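You operate a simulated robot arm through the tools that you are given. There is no shell and no other tool. Be economical: measure what you need, move in short steps, check, and stop when the job is done.

Carry out the task below with a simulated robot arm. There is one attempt and no reset: what you move stays moved.

TASK
On the top of the trestle table, make the brown feed peg and the red block change places.
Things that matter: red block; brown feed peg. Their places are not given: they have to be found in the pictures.

It is judged by the outcome, as a careful person would: the job done as asked, and still so three seconds after it is handed in. It fails if anything else is knocked over, pushed out of place, dropped, spilled or broken.

THE ROBOT
A 7-joint arm with a two-finger parallel gripper, fixed in place. Base frame: the origin is at the foot of the arm, x ahead of it, y to its left, z up; the work surface is at about z = 760. Lengths are in mm, angles in rad, forces in N, time in s.
With the tool pointing down near the work surface it reaches from about 300 to 700 mm from the base axis. Its first joint turns from -1.152 to 1.152 rad. Payload 1.57 kg.
Tool frame: the origin (TCP) lies between the finger pads and is the grasp point; the fingertips stand 30 mm ahead of it; z points along the fingers, y is the line along which they close. The gripper opens to 110 mm. The fingers are 24 mm wide and 12 mm thick; the gripper's body (48 by 112 mm) begins 78 mm behind the TCP.
Orientation is that of the tool frame in the base frame, as a unit quaternion [w, x, y, z]. With the fingers straight down and closing along the base's y, the tool's x points along the base's -x, its y along +y and its z along -z.

THE INTERFACE
- The arm moves only by the tool send_rows. Its argument "steps" is a list of rows, each a list of 2 entries, a list of its own where there are three numbers: the shift along the base's x, y, z in mm, then the turn about the base's z in rad. In form: [[[x, y, z], yaw], ...]. A call has 1 to 12 rows; each row is the pose to reach, as a shift and turn from the pose commanded when the call began. "fingers" is the opening, from 0 (shut) to 1 (fully open), set as the call begins (left out, the last holds). A row lasts 0.2 s, in which the tool goes at most 50 mm and 0.15 rad; a call with a longer step from one row to the next is refused whole, and so is a gripper value outside its range. A pose out of reach is approached as far as the arm can. The call stops where the force on the tool passes 40 N (or 10 N more than at its start, if that is more) or the arm is blocked; 0.2 s more then pass. The fingers move at their own pace (about 108 mm/s each) and stop on an object; they squeeze with about 38 N. The grip force told is the motor's: it shows also when the fingers shut on nothing. Time passes only in rows, and 0.2 s behind the last, so rows that repeat a pose let the fingers close. It gives the time, the measured TCP pose, the force on the tool (base axes), the opening and the grip force at its end, in the units of the frame above (readings bear some noise).
- Cameras (640 x 400 px; columns grow to the right, rows downward): "scene" is fixed at [137.5, -374, 1418.5]; the picture's right is [0.95, -0.32, 0.00], its down [-0.15, -0.43, -0.89] and it looks along [0.29, 0.84, -0.46] (base axes); focal length 348 px, centre (320, 200). "wrist" rides on the gripper at [-36, 0, -80] in the tool frame; the picture's right is [0.00, -1.00, 0.00], its down [0.97, 0.00, -0.24] and it looks along [0.24, 0.00, 0.97] (tool axes); focal length 218 px, centre (320, 200).
- snapshot(camera): a new picture of that camera. No time passes.
- pixel_to_xyz(camera, pixels): for up to 12 pixels [column, row] of the newest picture of that camera ("zoom" is the newest enlarged one), the place [x, y, z] in the base frame of the surface seen there, good to about 2 mm. No time passes.
- inspect(camera, box): a new picture of the part [left, top, right, bottom] of that camera's present view, enlarged. No time passes.
- close_job(): hands the job in; it is judged then, once.

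Work in short steps. Measure before you move; look again where a grasp or a placing could have gone wrong, and mend it. You have 80 turns and 54 pictures in all, the two below and enlarged ones among them. Open the gripper and draw the arm clear of the work before you hand the job in, unless the task says otherwise; then end with one line.

The tools are called after "Request:" by a JSON object that holds its "name" and its "arguments". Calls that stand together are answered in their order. send_rows: Moves the arm, as the interface text tells. Its arguments: {"type":"object","properties":{"steps":{"type":"array"},"fingers":{"type":"number"}},"required":["steps"]} The other tools are called the same way: snapshot (camera) takes a picture; pixel_to_xyz (camera, pixels) gives the place of the surface under pixels of a picture; inspect (camera, box) takes an enlarged picture of a part of a camera's view; close_job () hands the job in.

At the start:

```text
t: 0.0
tcp_pos: [298.8, 369.0, 1135.3]
orientation: [0.0, -0.001, 1.0, 0.0]
contact_force: [0.5, -0.7, 0.6]
opening: 109.3
gripper_force: 0.1
```

scene: 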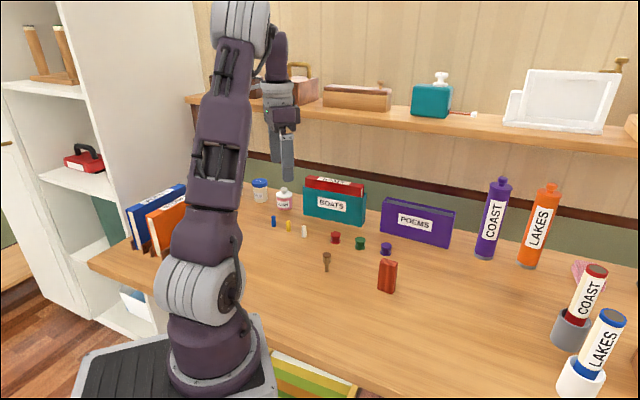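
wrist: 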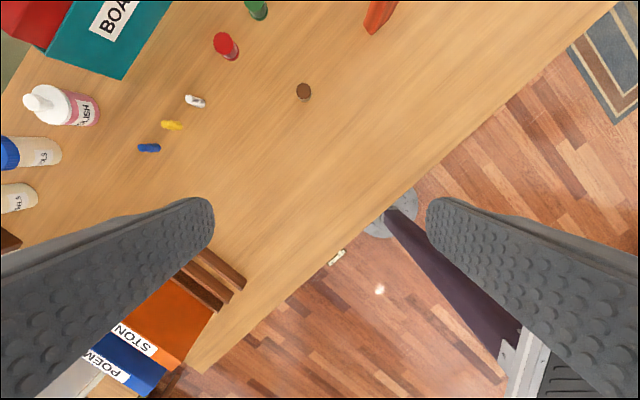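

The scene shows a brown peg near (326,260) and a red block near (388,276). I'll zoom in to measure them.

Request:
{"name": "inspect", "arguments": {"camera": "scene", "box": [290, 210, 430, 300]}}

Request:
{"name": "pixel_to_xyz", "arguments": {"camera": "scene", "pixels": [[326, 254], [326, 262], [326, 270], [388, 263], [381, 263], [396, 265], [380, 285], [392, 291], [387, 276], [385, 246], [360, 242], [335, 236]]}}

```text
4.44 times, centred on (360, 255) of scene
```

zoom: 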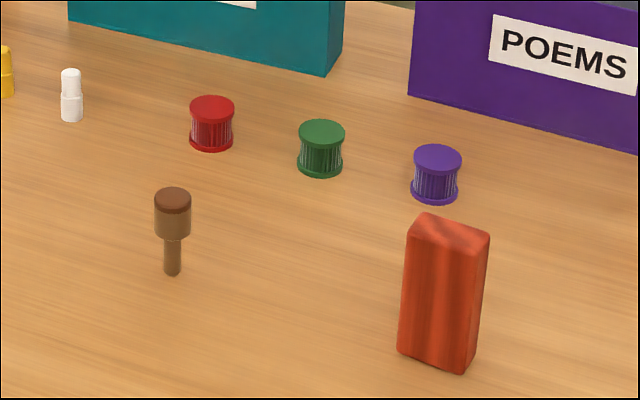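

```text
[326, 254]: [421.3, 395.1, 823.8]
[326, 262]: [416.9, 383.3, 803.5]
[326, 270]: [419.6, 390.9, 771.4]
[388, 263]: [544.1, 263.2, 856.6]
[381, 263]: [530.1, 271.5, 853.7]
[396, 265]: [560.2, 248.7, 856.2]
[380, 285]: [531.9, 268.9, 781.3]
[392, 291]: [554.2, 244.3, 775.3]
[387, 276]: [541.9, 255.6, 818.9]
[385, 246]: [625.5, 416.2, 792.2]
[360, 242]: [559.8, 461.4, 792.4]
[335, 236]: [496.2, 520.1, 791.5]
```

Zoom shows the block standing upright (top corners around (425,213), (408,232), (470,250), (489,234)) and the peg standing on its thin stem. Next I'll measure their outlines.

Request:
{"name": "pixel_to_xyz", "arguments": {"camera": "zoom", "pixels": [[426, 216], [410, 232], [469, 247], [486, 235], [400, 350], [462, 368], [447, 233], [157, 200], [188, 200], [172, 193], [172, 207], [172, 270]]}}

Request:
{"name": "pixel_to_xyz", "arguments": {"camera": "wrist", "pixels": [[304, 92], [298, 92], [310, 92], [304, 86], [304, 97], [370, 30], [390, 8], [304, 110]]}}

```text
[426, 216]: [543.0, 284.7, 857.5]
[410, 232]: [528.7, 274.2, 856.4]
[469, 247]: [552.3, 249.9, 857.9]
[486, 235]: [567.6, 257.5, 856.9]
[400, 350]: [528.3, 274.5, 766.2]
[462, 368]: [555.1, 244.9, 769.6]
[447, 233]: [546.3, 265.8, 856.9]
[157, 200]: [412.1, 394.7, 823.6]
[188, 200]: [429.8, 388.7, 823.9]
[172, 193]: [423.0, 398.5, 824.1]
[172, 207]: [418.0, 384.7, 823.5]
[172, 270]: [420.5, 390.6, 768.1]
```

```text
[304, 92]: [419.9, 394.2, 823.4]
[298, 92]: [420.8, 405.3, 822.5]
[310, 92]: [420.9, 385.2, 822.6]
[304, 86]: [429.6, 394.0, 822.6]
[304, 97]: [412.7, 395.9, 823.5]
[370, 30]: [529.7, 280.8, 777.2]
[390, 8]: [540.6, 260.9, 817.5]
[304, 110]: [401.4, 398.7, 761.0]
```

The peg is centred near (420.5, 394) with its top at 823.5. The block's top centre is near (548, 266) at z 857, with its long side along about (0.7, -0.7). I'll move high above the block, turning about -0.75 rad so the fingers close across its short side.

Request:
{"name": "send_rows", "arguments": {"steps": [[[35, -15, -15], -0.1], [[71, -29, -30], -0.21], [[107, -44, -50], -0.32], [[142, -58, -70], -0.43], [[178, -73, -90], -0.54], [[214, -87, -110], -0.65], [[249, -102, -130], -0.75], [[249, -102, -130], -0.75]], "fingers": 1}}

Request:
{"name": "snapshot", "arguments": {"camera": "wrist"}}

Request:
{"name": "snapshot", "arguments": {"camera": "scene"}}

```text
t: 1.8
tcp_pos: [548.7, 266.5, 1004.9]
orientation: [0.0, 0.367, 0.93, 0.001]
contact_force: [0.5, 1.0, 0.1]
opening: 110.0
gripper_force: 0.0
```

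```text
50 pictures are left
```

wrist: 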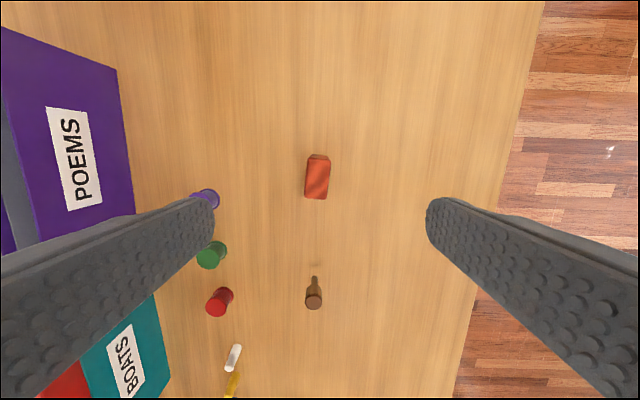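

```text
49 pictures are left
```

scene: 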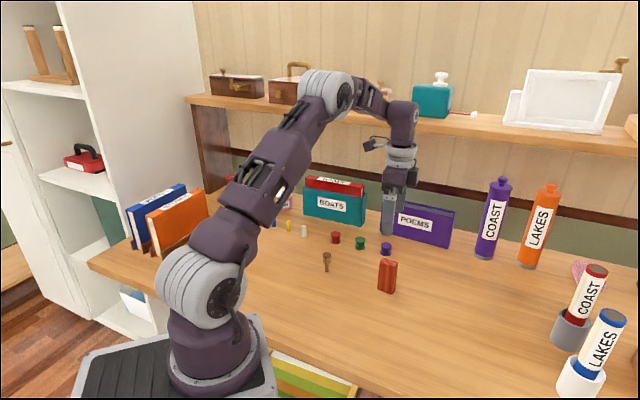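

The block is at wrist (317,177), nearly aligned. I'll zoom in to refine its centre and yaw, and check a free parking spot.

Request:
{"name": "inspect", "arguments": {"camera": "wrist", "box": [277, 140, 357, 220]}}

Request:
{"name": "pixel_to_xyz", "arguments": {"camera": "wrist", "pixels": [[314, 302], [314, 296], [314, 308], [307, 302], [321, 302], [315, 280], [390, 290], [400, 240], [460, 300], [205, 197], [210, 255]]}}

```text
5.00 times, centred on (317, 180) of wrist
```

zoom: 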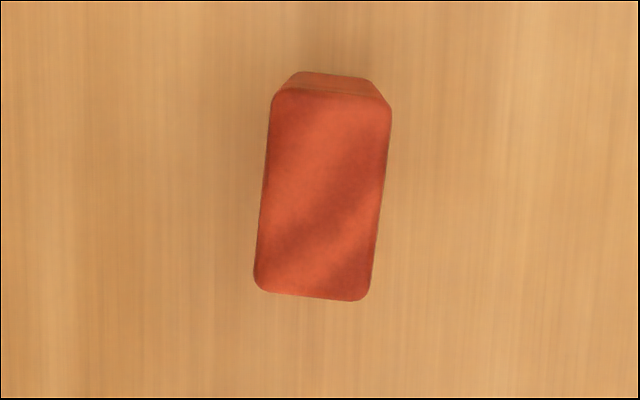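

```text
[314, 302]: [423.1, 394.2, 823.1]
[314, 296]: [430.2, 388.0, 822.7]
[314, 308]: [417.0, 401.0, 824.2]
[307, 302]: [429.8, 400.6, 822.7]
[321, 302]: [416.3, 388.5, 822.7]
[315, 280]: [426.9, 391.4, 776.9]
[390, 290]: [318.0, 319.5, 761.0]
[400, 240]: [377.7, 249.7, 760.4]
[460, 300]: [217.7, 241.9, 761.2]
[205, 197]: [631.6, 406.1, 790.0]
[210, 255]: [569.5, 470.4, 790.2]
```

Request:
{"name": "pixel_to_xyz", "arguments": {"camera": "zoom", "pixels": [[275, 100], [388, 115], [258, 275], [366, 288], [322, 195], [260, 230], [380, 230], [270, 130], [387, 140], [330, 95], [312, 292]]}}

```text
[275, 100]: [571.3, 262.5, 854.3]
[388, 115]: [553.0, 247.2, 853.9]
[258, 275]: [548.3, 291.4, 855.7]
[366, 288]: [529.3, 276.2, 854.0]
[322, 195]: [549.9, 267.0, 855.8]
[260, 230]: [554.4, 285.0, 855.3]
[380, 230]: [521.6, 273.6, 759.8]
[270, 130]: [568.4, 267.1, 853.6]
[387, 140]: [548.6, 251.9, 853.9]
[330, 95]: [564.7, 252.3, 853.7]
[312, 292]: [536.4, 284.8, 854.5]
```

The block is centred at about (549.5, 268) and needs a further turn of -0.12 rad. I'll descend to TCP z≈825 with the fingers open.

Request:
{"name": "send_rows", "arguments": {"steps": [[[1, 1.5, 0], -0.12], [[1, 1.5, -45], -0.12], [[1, 1.5, -90], -0.12], [[1, 1.5, -130], -0.12], [[1, 1.5, -160], -0.12], [[1, 1.5, -180], -0.12], [[1, 1.5, -180], -0.12]], "fingers": 1}}

Request:
{"name": "snapshot", "arguments": {"camera": "wrist"}}

```text
t: 3.4
tcp_pos: [547.5, 269.2, 825.7]
orientation: [0.0, 0.421, 0.907, 0.0]
contact_force: [-0.1, 0.0, -0.4]
opening: 109.8
gripper_force: 0.0
```

```text
47 pictures are left
```

wrist: 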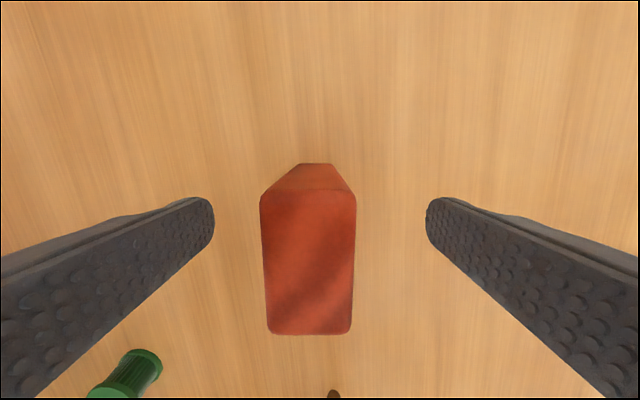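

The block is centred at col 308 rather than 320. I'll measure its top once more before closing.

Request:
{"name": "pixel_to_xyz", "arguments": {"camera": "wrist", "pixels": [[264, 205], [353, 203], [270, 328], [348, 328], [309, 262]]}}

```text
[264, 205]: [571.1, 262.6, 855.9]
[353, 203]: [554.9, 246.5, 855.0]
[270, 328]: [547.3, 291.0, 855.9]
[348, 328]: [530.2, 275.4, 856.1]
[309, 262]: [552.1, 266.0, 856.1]
```

The block centre is at (551, 269). I'll nudge 3 mm in x and close.

Request:
{"name": "send_rows", "arguments": {"steps": [[[3, 0, 0], 0], [[3, 0, 0], 0], [[3, 0, 0], 0], [[3, 0, 0], 0], [[3, 0, 0], 0]], "fingers": 0}}

```text
t: 4.6
tcp_pos: [550.9, 268.0, 827.2]
orientation: [0.0, 0.422, 0.907, 0.0]
contact_force: [0.5, 0.4, 1.0]
opening: 25.1
gripper_force: 37.0
```

Gripped at 25 mm. I'll lift 60 mm and move to the free spot near (420, 250), stopping 60 mm above.

Request:
{"name": "send_rows", "arguments": {"steps": [[[0, 0, 20], 0], [[0, 0, 50], 0], [[-20, -3, 60], 0], [[-60, -9, 60], 0], [[-100, -14, 60], 0], [[-131, -18, 60], 0], [[-131, -18, 60], 0]]}}

Request:
{"name": "snapshot", "arguments": {"camera": "scene"}}

```text
t: 6.2
tcp_pos: [420.7, 251.7, 884.9]
orientation: [0.0, 0.422, 0.906, 0.0]
contact_force: [0.2, -0.6, -0.9]
opening: 25.3
gripper_force: 36.4
```

```text
46 pictures are left
```

scene: 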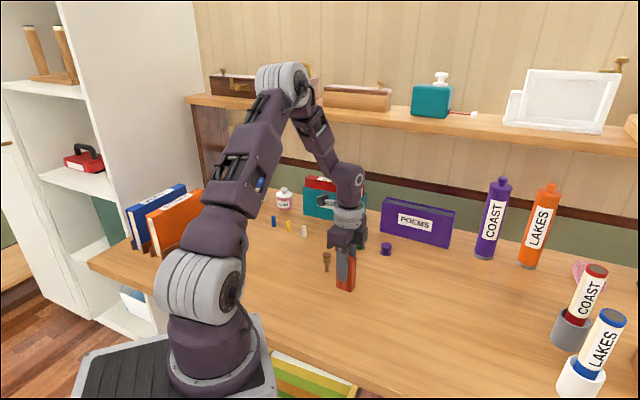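

The block is held upright and clear of everything, so I'll lower it to the table.

Request:
{"name": "send_rows", "arguments": {"steps": [[[0, 0, -25], 0], [[0, 0, -45], 0], [[0, 0, -54], 0], [[0, 0, -58], 0], [[0, 0, -60], 0], [[0, 0, -60], 0]]}}

```text
t: 7.6
tcp_pos: [421.0, 250.1, 825.4]
orientation: [0.0, 0.421, 0.907, 0.001]
contact_force: [-2.9, -3.9, 30.9]
opening: 25.5
gripper_force: 36.0
```

It's touching down (31 N). I'll ease up slightly, open and lift clear.

Request:
{"name": "send_rows", "arguments": {"steps": [[[0, 0, 0.7], 0], [[0, 0, 0.7], 0]]}}

Request:
{"name": "send_rows", "arguments": {"steps": [[[0, 0, 0], 0], [[0, 0, 0], 0], [[0, 0, 0], 0], [[0, 0, 30], 0], [[0, 0, 75], 0], [[0, 0, 120], 0], [[0, 40, 120], 0], [[0, 80, 120], 0], [[0, 120, 120], 0], [[1, 144, 120], 0], [[1, 144, 120], 0]], "fingers": 1}}

Request:
{"name": "snapshot", "arguments": {"camera": "wrist"}}

Request:
{"name": "snapshot", "arguments": {"camera": "scene"}}

```text
t: 8.2
tcp_pos: [421.5, 248.7, 824.1]
orientation: [-0.001, 0.422, 0.907, 0.001]
contact_force: [1.2, -2.0, 9.9]
opening: 25.3
gripper_force: 36.9
```

```text
t: 10.6
tcp_pos: [423.7, 395.1, 945.5]
orientation: [0.0, 0.422, 0.907, 0.0]
contact_force: [-0.7, 0.7, 0.6]
opening: 110.2
gripper_force: 0.0
```

```text
45 pictures are left
```

wrist: 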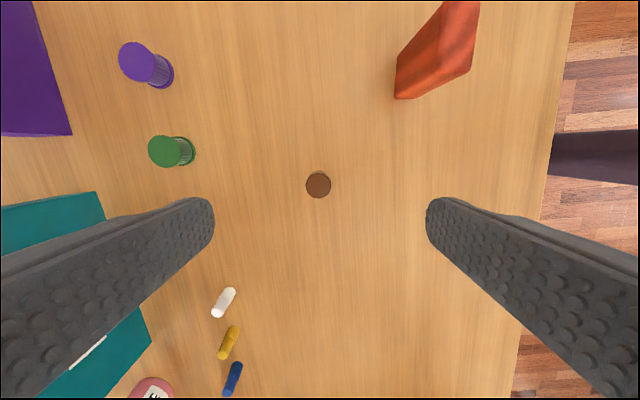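

```text
44 pictures are left
```

scene: 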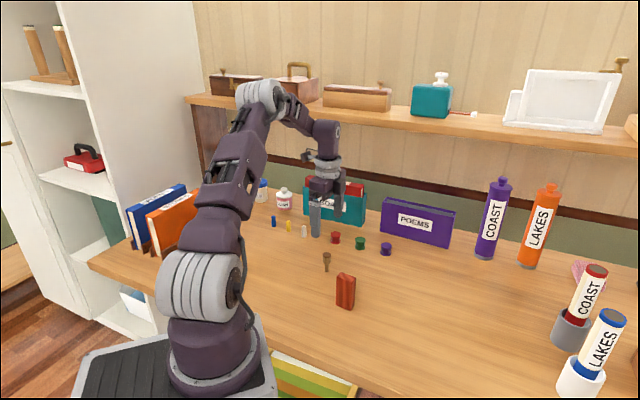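

The block is parked upright. Now I'll measure the peg top at wrist (318,185) and the neighbours near the fingers.

Request:
{"name": "pixel_to_xyz", "arguments": {"camera": "wrist", "pixels": [[318, 185], [308, 185], [328, 185], [318, 175], [318, 195], [223, 302], [170, 152], [437, 50], [234, 335]]}}

Request:
{"name": "inspect", "arguments": {"camera": "scene", "box": [290, 230, 370, 310]}}

```text
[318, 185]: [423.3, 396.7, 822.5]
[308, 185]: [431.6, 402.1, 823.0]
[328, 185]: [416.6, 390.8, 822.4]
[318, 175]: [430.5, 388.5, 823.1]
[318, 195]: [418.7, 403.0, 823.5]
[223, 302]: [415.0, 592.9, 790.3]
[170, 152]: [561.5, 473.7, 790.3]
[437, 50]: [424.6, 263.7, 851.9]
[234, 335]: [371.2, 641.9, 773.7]
```

```text
5.00 times, centred on (330, 270) of scene
```

zoom: 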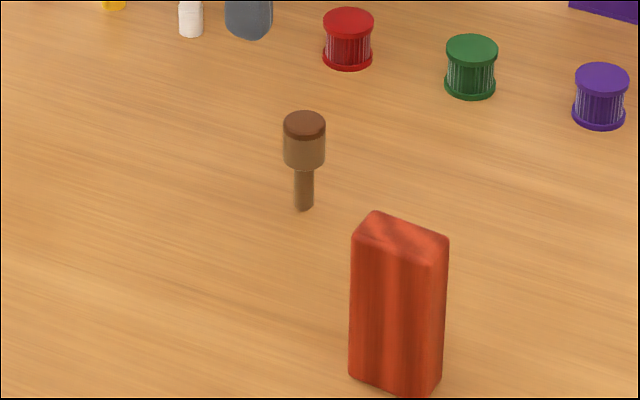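

All neighbours are well clear. The peg is right under the TCP, so I'll descend to z≈810 to grip its head.

Request:
{"name": "send_rows", "arguments": {"steps": [[[0, 0, -45], 0], [[0, 0, -85], 0], [[0, 0, -115], 0], [[0, 0, -135], 0], [[0, 0, -135], 0]], "fingers": 1}}

Request:
{"name": "snapshot", "arguments": {"camera": "wrist"}}

```text
t: 11.8
tcp_pos: [424.6, 395.0, 809.6]
orientation: [0.0, 0.421, 0.907, 0.0]
contact_force: [0.0, 0.0, -0.5]
opening: 110.0
gripper_force: 0.1
```

```text
42 pictures are left
```

wrist: 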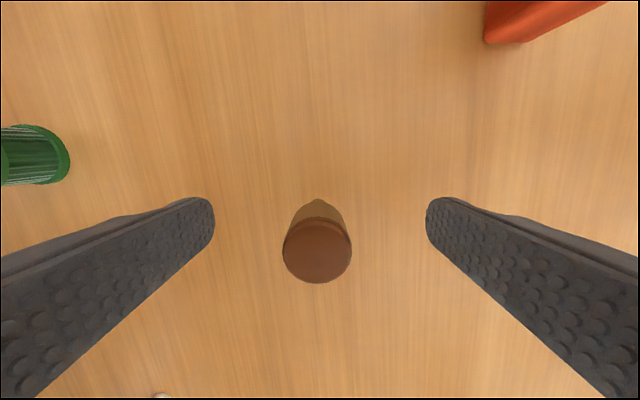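

Request:
{"name": "pixel_to_xyz", "arguments": {"camera": "wrist", "pixels": [[285, 250], [349, 250], [317, 220], [317, 281], [317, 250]]}}

```text
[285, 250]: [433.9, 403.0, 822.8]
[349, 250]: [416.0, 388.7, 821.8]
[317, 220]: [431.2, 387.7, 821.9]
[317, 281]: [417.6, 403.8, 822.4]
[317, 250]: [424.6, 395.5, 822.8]
```

The peg centre (424.7, 395.8) matches the TCP, so I'll close on it.

Request:
{"name": "send_rows", "arguments": {"steps": [[[0, 0, 0], 0], [[0, 0, 0], 0], [[0, 0, 0], 0], [[0, 0, 0], 0]], "fingers": 0}}

```text
t: 12.8
tcp_pos: [423.7, 394.8, 809.8]
orientation: [-0.001, 0.421, 0.907, -0.001]
contact_force: [-0.4, 0.2, 0.7]
opening: 22.9
gripper_force: 35.3
```

Gripped at 22.9 mm. I'll lift the peg and carry it over the block's original spot (551, 269), then look.

Request:
{"name": "send_rows", "arguments": {"steps": [[[0, 0, 15], 0], [[0, 0, 40], 0], [[15, -15, 50], 0], [[45, -45, 50], 0], [[75, -75, 50], 0], [[105, -105, 50], 0], [[126.5, -126.5, 50], 0], [[126.5, -126.5, 50], 0]]}}

Request:
{"name": "inspect", "arguments": {"camera": "scene", "box": [320, 180, 460, 320]}}

Request:
{"name": "snapshot", "arguments": {"camera": "wrist"}}

```text
t: 14.6
tcp_pos: [547.7, 265.5, 861.0]
orientation: [0.0, 0.421, 0.907, 0.0]
contact_force: [0.1, 0.1, 0.6]
opening: 22.6
gripper_force: 35.3
```

```text
2.86 times, centred on (390, 250) of scene
```

zoom: 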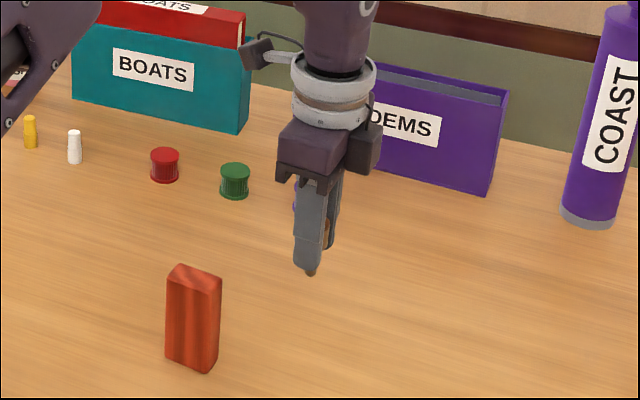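

```text
40 pictures are left
```

wrist: 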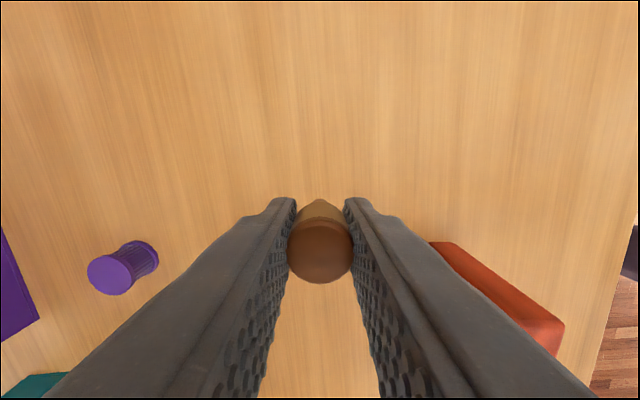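

The peg is upright and close to target. I'll shift by (3, 2) and lower it gently.

Request:
{"name": "send_rows", "arguments": {"steps": [[[3, 2, -15], 0], [[3, 2, -30], 0], [[3, 2, -40], 0], [[3, 2, -45], 0], [[3, 2, -48], 0], [[3, 2, -49], 0], [[3, 2, -49], 0]]}}

```text
t: 16.2
tcp_pos: [551.5, 270.1, 812.1]
orientation: [0.0, 0.421, 0.907, 0.0]
contact_force: [-0.1, -0.1, 0.3]
opening: 23.1
gripper_force: 35.5
```

Request:
{"name": "send_rows", "arguments": {"steps": [[[0, 0, -0.5], 0], [[0, 0, -1], 0], [[0, 0, -1], 0]]}}

Request:
{"name": "inspect", "arguments": {"camera": "scene", "box": [340, 220, 440, 300]}}

```text
t: 17.0
tcp_pos: [552.8, 268.7, 810.6]
orientation: [0.0, 0.421, 0.907, 0.0]
contact_force: [0.0, 0.7, -0.1]
opening: 23.0
gripper_force: 35.6
```

```text
5.00 times, centred on (390, 260) of scene
```

zoom: 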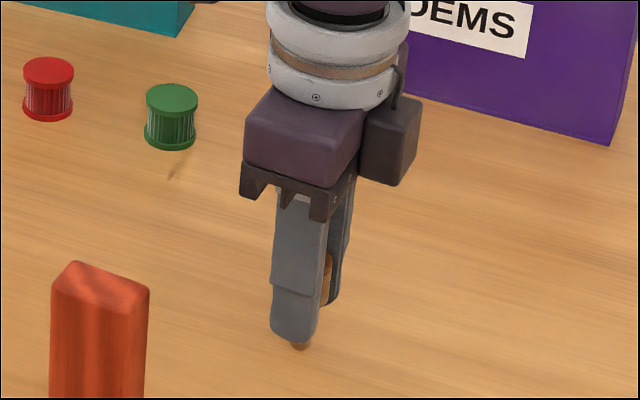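

There's no contact force yet, so I'll go down in half-millimetre steps until it touches.

Request:
{"name": "send_rows", "arguments": {"steps": [[[0, 0, -0.5], 0], [[0, 0, -0.5], 0]]}}

Request:
{"name": "send_rows", "arguments": {"steps": [[[0, 0, -0.5], 0], [[0, 0, -0.5], 0]]}}

```text
t: 17.6
tcp_pos: [551.4, 269.0, 810.5]
orientation: [0.0, 0.42, 0.907, 0.001]
contact_force: [-0.3, -0.1, 1.6]
opening: 23.5
gripper_force: 35.4
```

```text
t: 18.2
tcp_pos: [551.4, 270.0, 810.2]
orientation: [0.0, 0.421, 0.907, -0.001]
contact_force: [-2.1, -0.7, 8.8]
opening: 22.7
gripper_force: 35.5
```

It's touching (8.8 N). I'll release with a modest opening and lift straight up.

Request:
{"name": "send_rows", "arguments": {"steps": [[[0, 0, 0], 0], [[0, 0, 0], 0], [[0, 0, 0], 0], [[0, 0, 0], 0]], "fingers": 0.7}}

Request:
{"name": "send_rows", "arguments": {"steps": [[[0, 0, 15], 0], [[0, 0, 40], 0], [[0, 0, 80], 0], [[0, 0, 115], 0], [[0, 0, 115], 0]]}}

Request:
{"name": "inspect", "arguments": {"camera": "scene", "box": [320, 220, 440, 320]}}

Request:
{"name": "snapshot", "arguments": {"camera": "wrist"}}

```text
t: 19.2
tcp_pos: [552.8, 269.4, 809.2]
orientation: [0.001, 0.421, 0.907, 0.0]
contact_force: [-0.3, 0.0, -0.7]
opening: 77.0
gripper_force: 0.0
```

```text
t: 20.4
tcp_pos: [553.6, 270.5, 925.5]
orientation: [0.0, 0.422, 0.907, 0.0]
contact_force: [0.4, -0.6, -0.5]
opening: 77.1
gripper_force: 0.0
```

```text
4.00 times, centred on (380, 270) of scene
```

zoom: 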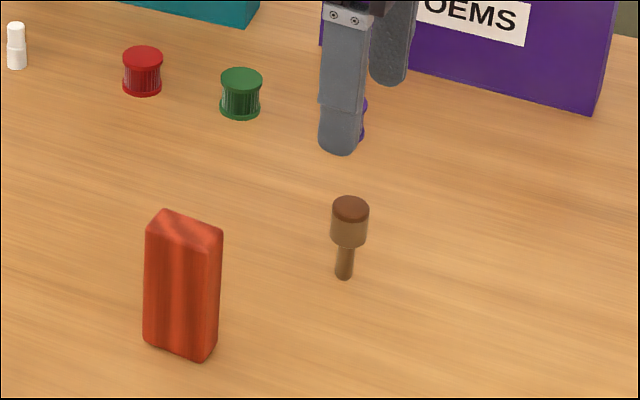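

```text
37 pictures are left
```

wrist: 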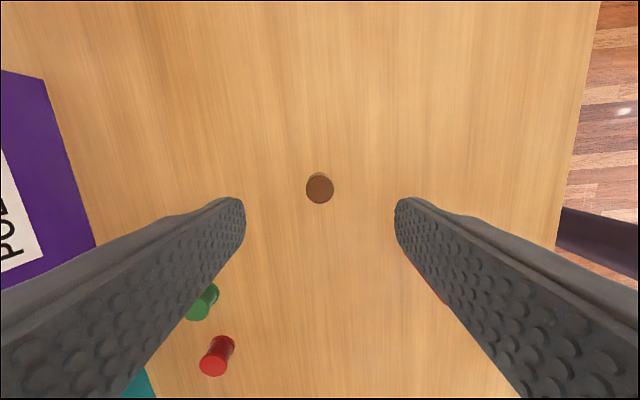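

The peg stands upright in the block's old spot. Next I'll move over the parked block.

Request:
{"name": "pixel_to_xyz", "arguments": {"camera": "wrist", "pixels": [[320, 189], [308, 189], [332, 189], [320, 178], [320, 200]]}}

Request:
{"name": "send_rows", "arguments": {"steps": [[[0, 0, 25], 0], [[-40, -6, 25], 0], [[-80, -12, 25], 0], [[-115, -17, 25], 0], [[-131, -19, 25], 0], [[-131, -19, 25], 0]], "fingers": 1}}

Request:
{"name": "snapshot", "arguments": {"camera": "wrist"}}

```text
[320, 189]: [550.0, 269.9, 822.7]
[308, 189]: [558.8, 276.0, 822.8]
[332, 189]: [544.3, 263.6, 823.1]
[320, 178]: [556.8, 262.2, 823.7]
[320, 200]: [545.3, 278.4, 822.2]
```

```text
t: 21.8
tcp_pos: [419.7, 250.9, 952.3]
orientation: [0.001, 0.422, 0.907, -0.001]
contact_force: [0.2, 0.2, -0.4]
opening: 110.3
gripper_force: 0.0
```

```text
36 pictures are left
```

wrist: 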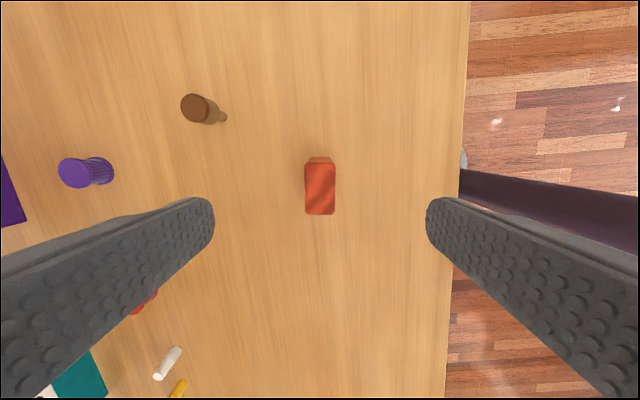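

The peg is at (550.5, 270), as wanted. The block is centred and aligned at col 320, so I'll descend to z≈827.

Request:
{"name": "send_rows", "arguments": {"steps": [[[0, 0, -45], 0], [[0, 0, -85], 0], [[0, 0, -112], 0], [[0, 0, -125], 0], [[0, 0, -125], 0]], "fingers": 1}}

Request:
{"name": "snapshot", "arguments": {"camera": "wrist"}}

Request:
{"name": "pixel_to_xyz", "arguments": {"camera": "wrist", "pixels": [[276, 210], [364, 210], [281, 325], [359, 325], [320, 262]]}}

```text
t: 23.0
tcp_pos: [420.8, 250.7, 825.2]
orientation: [0.0, 0.423, 0.906, 0.0]
contact_force: [-0.3, -0.7, -0.1]
opening: 109.9
gripper_force: 0.2
```

```text
35 pictures are left
```

wrist: 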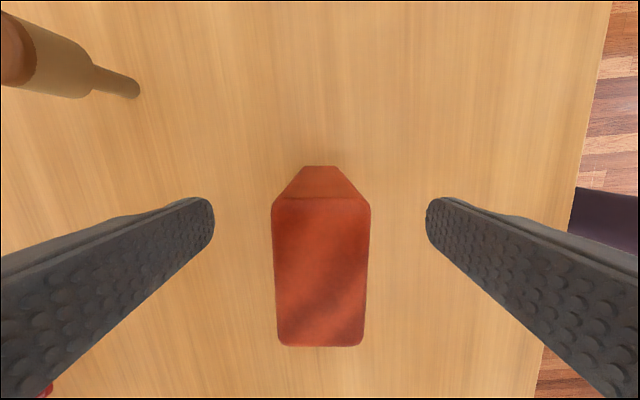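

```text
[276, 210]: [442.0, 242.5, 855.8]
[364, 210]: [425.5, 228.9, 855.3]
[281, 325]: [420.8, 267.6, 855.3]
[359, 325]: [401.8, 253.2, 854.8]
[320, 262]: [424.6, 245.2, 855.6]
```

The block is centred between the fingers at about (422, 249), so I'll close.

Request:
{"name": "send_rows", "arguments": {"steps": [[[0, 0, 0], 0], [[0, 0, 0], 0], [[0, 0, 0], 0], [[0, 0, 0], 0]], "fingers": 0}}

Request:
{"name": "send_rows", "arguments": {"steps": [[[0, 0, 20], 0], [[0, 0, 50], 0], [[0, 20, 60], 0], [[0, 60, 60], 0], [[1, 100, 60], 0], [[2, 135, 60], 0], [[2, 147, 60], 0], [[2, 147, 60], 0]]}}

Request:
{"name": "snapshot", "arguments": {"camera": "scene"}}

```text
t: 24.0
tcp_pos: [420.9, 250.2, 824.9]
orientation: [0.0, 0.421, 0.907, -0.001]
contact_force: [-0.1, 0.6, 0.4]
opening: 25.3
gripper_force: 36.8
```

```text
t: 25.8
tcp_pos: [423.7, 399.9, 885.8]
orientation: [0.0, 0.422, 0.907, 0.0]
contact_force: [0.5, 0.1, -0.4]
opening: 25.0
gripper_force: 36.3
```

```text
34 pictures are left
```

scene: 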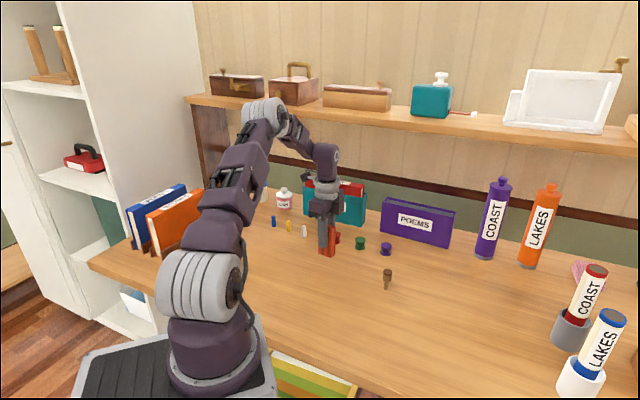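

The peg is still standing and the block is held over the peg's old place. I'll lower it, taking the last bit slowly.

Request:
{"name": "send_rows", "arguments": {"steps": [[[0, 0, -25], 0], [[0, -1, -45], 0], [[0, -1, -54], 0], [[0, -1, -57], 0], [[0, -1, -59], 0], [[0, -1, -59], 0]]}}

Request:
{"name": "send_rows", "arguments": {"steps": [[[0, 0, -0.5], 0], [[0, 0, -0.5], 0]]}}

```text
t: 27.2
tcp_pos: [423.7, 396.2, 826.1]
orientation: [0.0, 0.423, 0.906, 0.0]
contact_force: [0.0, -0.3, -0.8]
opening: 25.0
gripper_force: 36.7
```

```text
t: 27.8
tcp_pos: [423.2, 396.6, 827.0]
orientation: [0.0, 0.421, 0.907, -0.001]
contact_force: [0.8, 0.7, -1.4]
opening: 25.0
gripper_force: 36.9
```

Request:
{"name": "send_rows", "arguments": {"steps": [[[0, 0, -0.5], 0], [[0, 0, -0.5], 0]]}}

Request:
{"name": "send_rows", "arguments": {"steps": [[[0, 0, -0.5], 0], [[0, 0, -0.5], 0]]}}

```text
t: 28.4
tcp_pos: [422.5, 396.6, 825.2]
orientation: [0.0, 0.422, 0.907, 0.0]
contact_force: [0.1, -0.1, -0.4]
opening: 25.4
gripper_force: 36.2
```

```text
t: 29.0
tcp_pos: [423.3, 396.5, 825.7]
orientation: [0.0, 0.421, 0.907, 0.0]
contact_force: [-0.8, 0.1, 2.8]
opening: 25.2
gripper_force: 36.8
```

It's just touching now (2.8 N). I'll lower another 0.3 mm, release and lift clear.

Request:
{"name": "send_rows", "arguments": {"steps": [[[0, 0, -0.3], 0], [[0, 0, -0.3], 0]]}}

Request:
{"name": "send_rows", "arguments": {"steps": [[[0, 0, 0], 0], [[0, 0, 0], 0], [[0, 0, 0], 0], [[0, 0, 15], 0], [[0, 0, 50], 0], [[0, 0, 95], 0], [[0, 0, 140], 0], [[0, 0, 180], 0], [[0, 0, 220], 0], [[-25, 0, 250], 0], [[-25, 0, 250], 0]], "fingers": 0.8}}

Request:
{"name": "snapshot", "arguments": {"camera": "scene"}}

Request:
{"name": "inspect", "arguments": {"camera": "scene", "box": [290, 210, 430, 300]}}

Request:
{"name": "snapshot", "arguments": {"camera": "wrist"}}

```text
t: 29.6
tcp_pos: [424.6, 395.5, 824.1]
orientation: [0.001, 0.421, 0.907, 0.0]
contact_force: [-6.2, -2.0, 19.9]
opening: 25.2
gripper_force: 37.0
```

```text
t: 32.0
tcp_pos: [397.5, 397.1, 1076.8]
orientation: [0.001, 0.421, 0.907, 0.0]
contact_force: [0.5, -0.3, -0.7]
opening: 88.3
gripper_force: 0.1
```

```text
33 pictures are left
```

scene: 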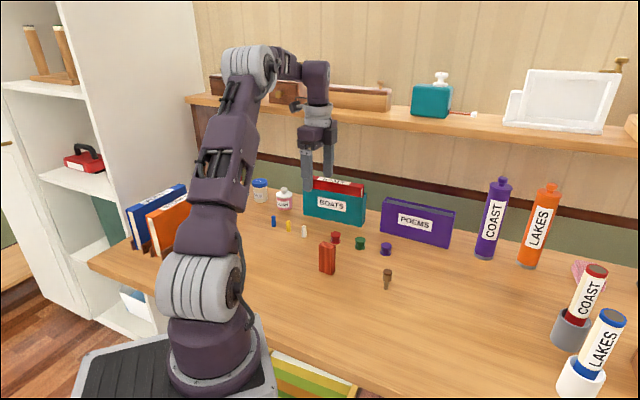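

```text
4.44 times, centred on (360, 255) of scene
```

zoom: 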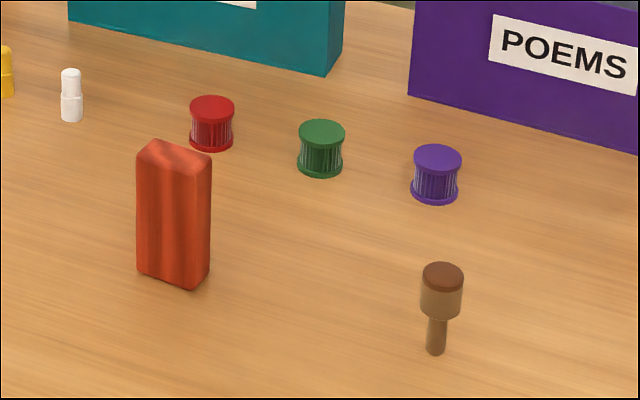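

```text
31 pictures are left
```

wrist: 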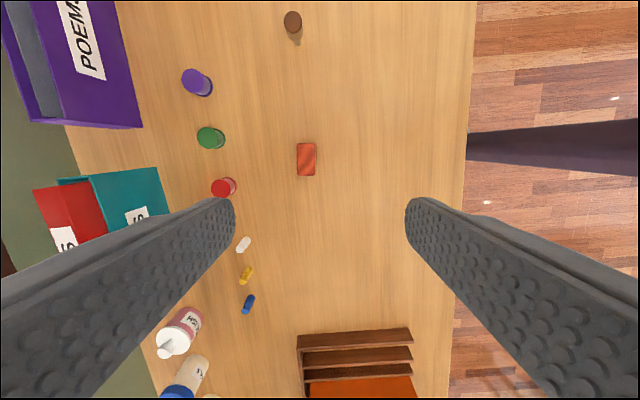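

Both stand upright in swapped places and the other items haven't moved. I'll check the positions once more.

Request:
{"name": "pixel_to_xyz", "arguments": {"camera": "wrist", "pixels": [[306, 160], [293, 20], [299, 146], [314, 173]]}}

```text
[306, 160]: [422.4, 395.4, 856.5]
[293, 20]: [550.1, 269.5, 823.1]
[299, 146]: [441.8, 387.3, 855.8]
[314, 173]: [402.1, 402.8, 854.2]
```

The block is at (422, 395) and the peg at (550, 269.5), which are the swapped positions. The arm is clear, so I'm handing in.

Request:
{"name": "close_job", "arguments": {}}

```text
The job is handed in.
```

The brown feed peg and the red block have changed places on the trestle table; both are standing upright within about 2 mm of each other's old spots, and nothing else was disturbed.
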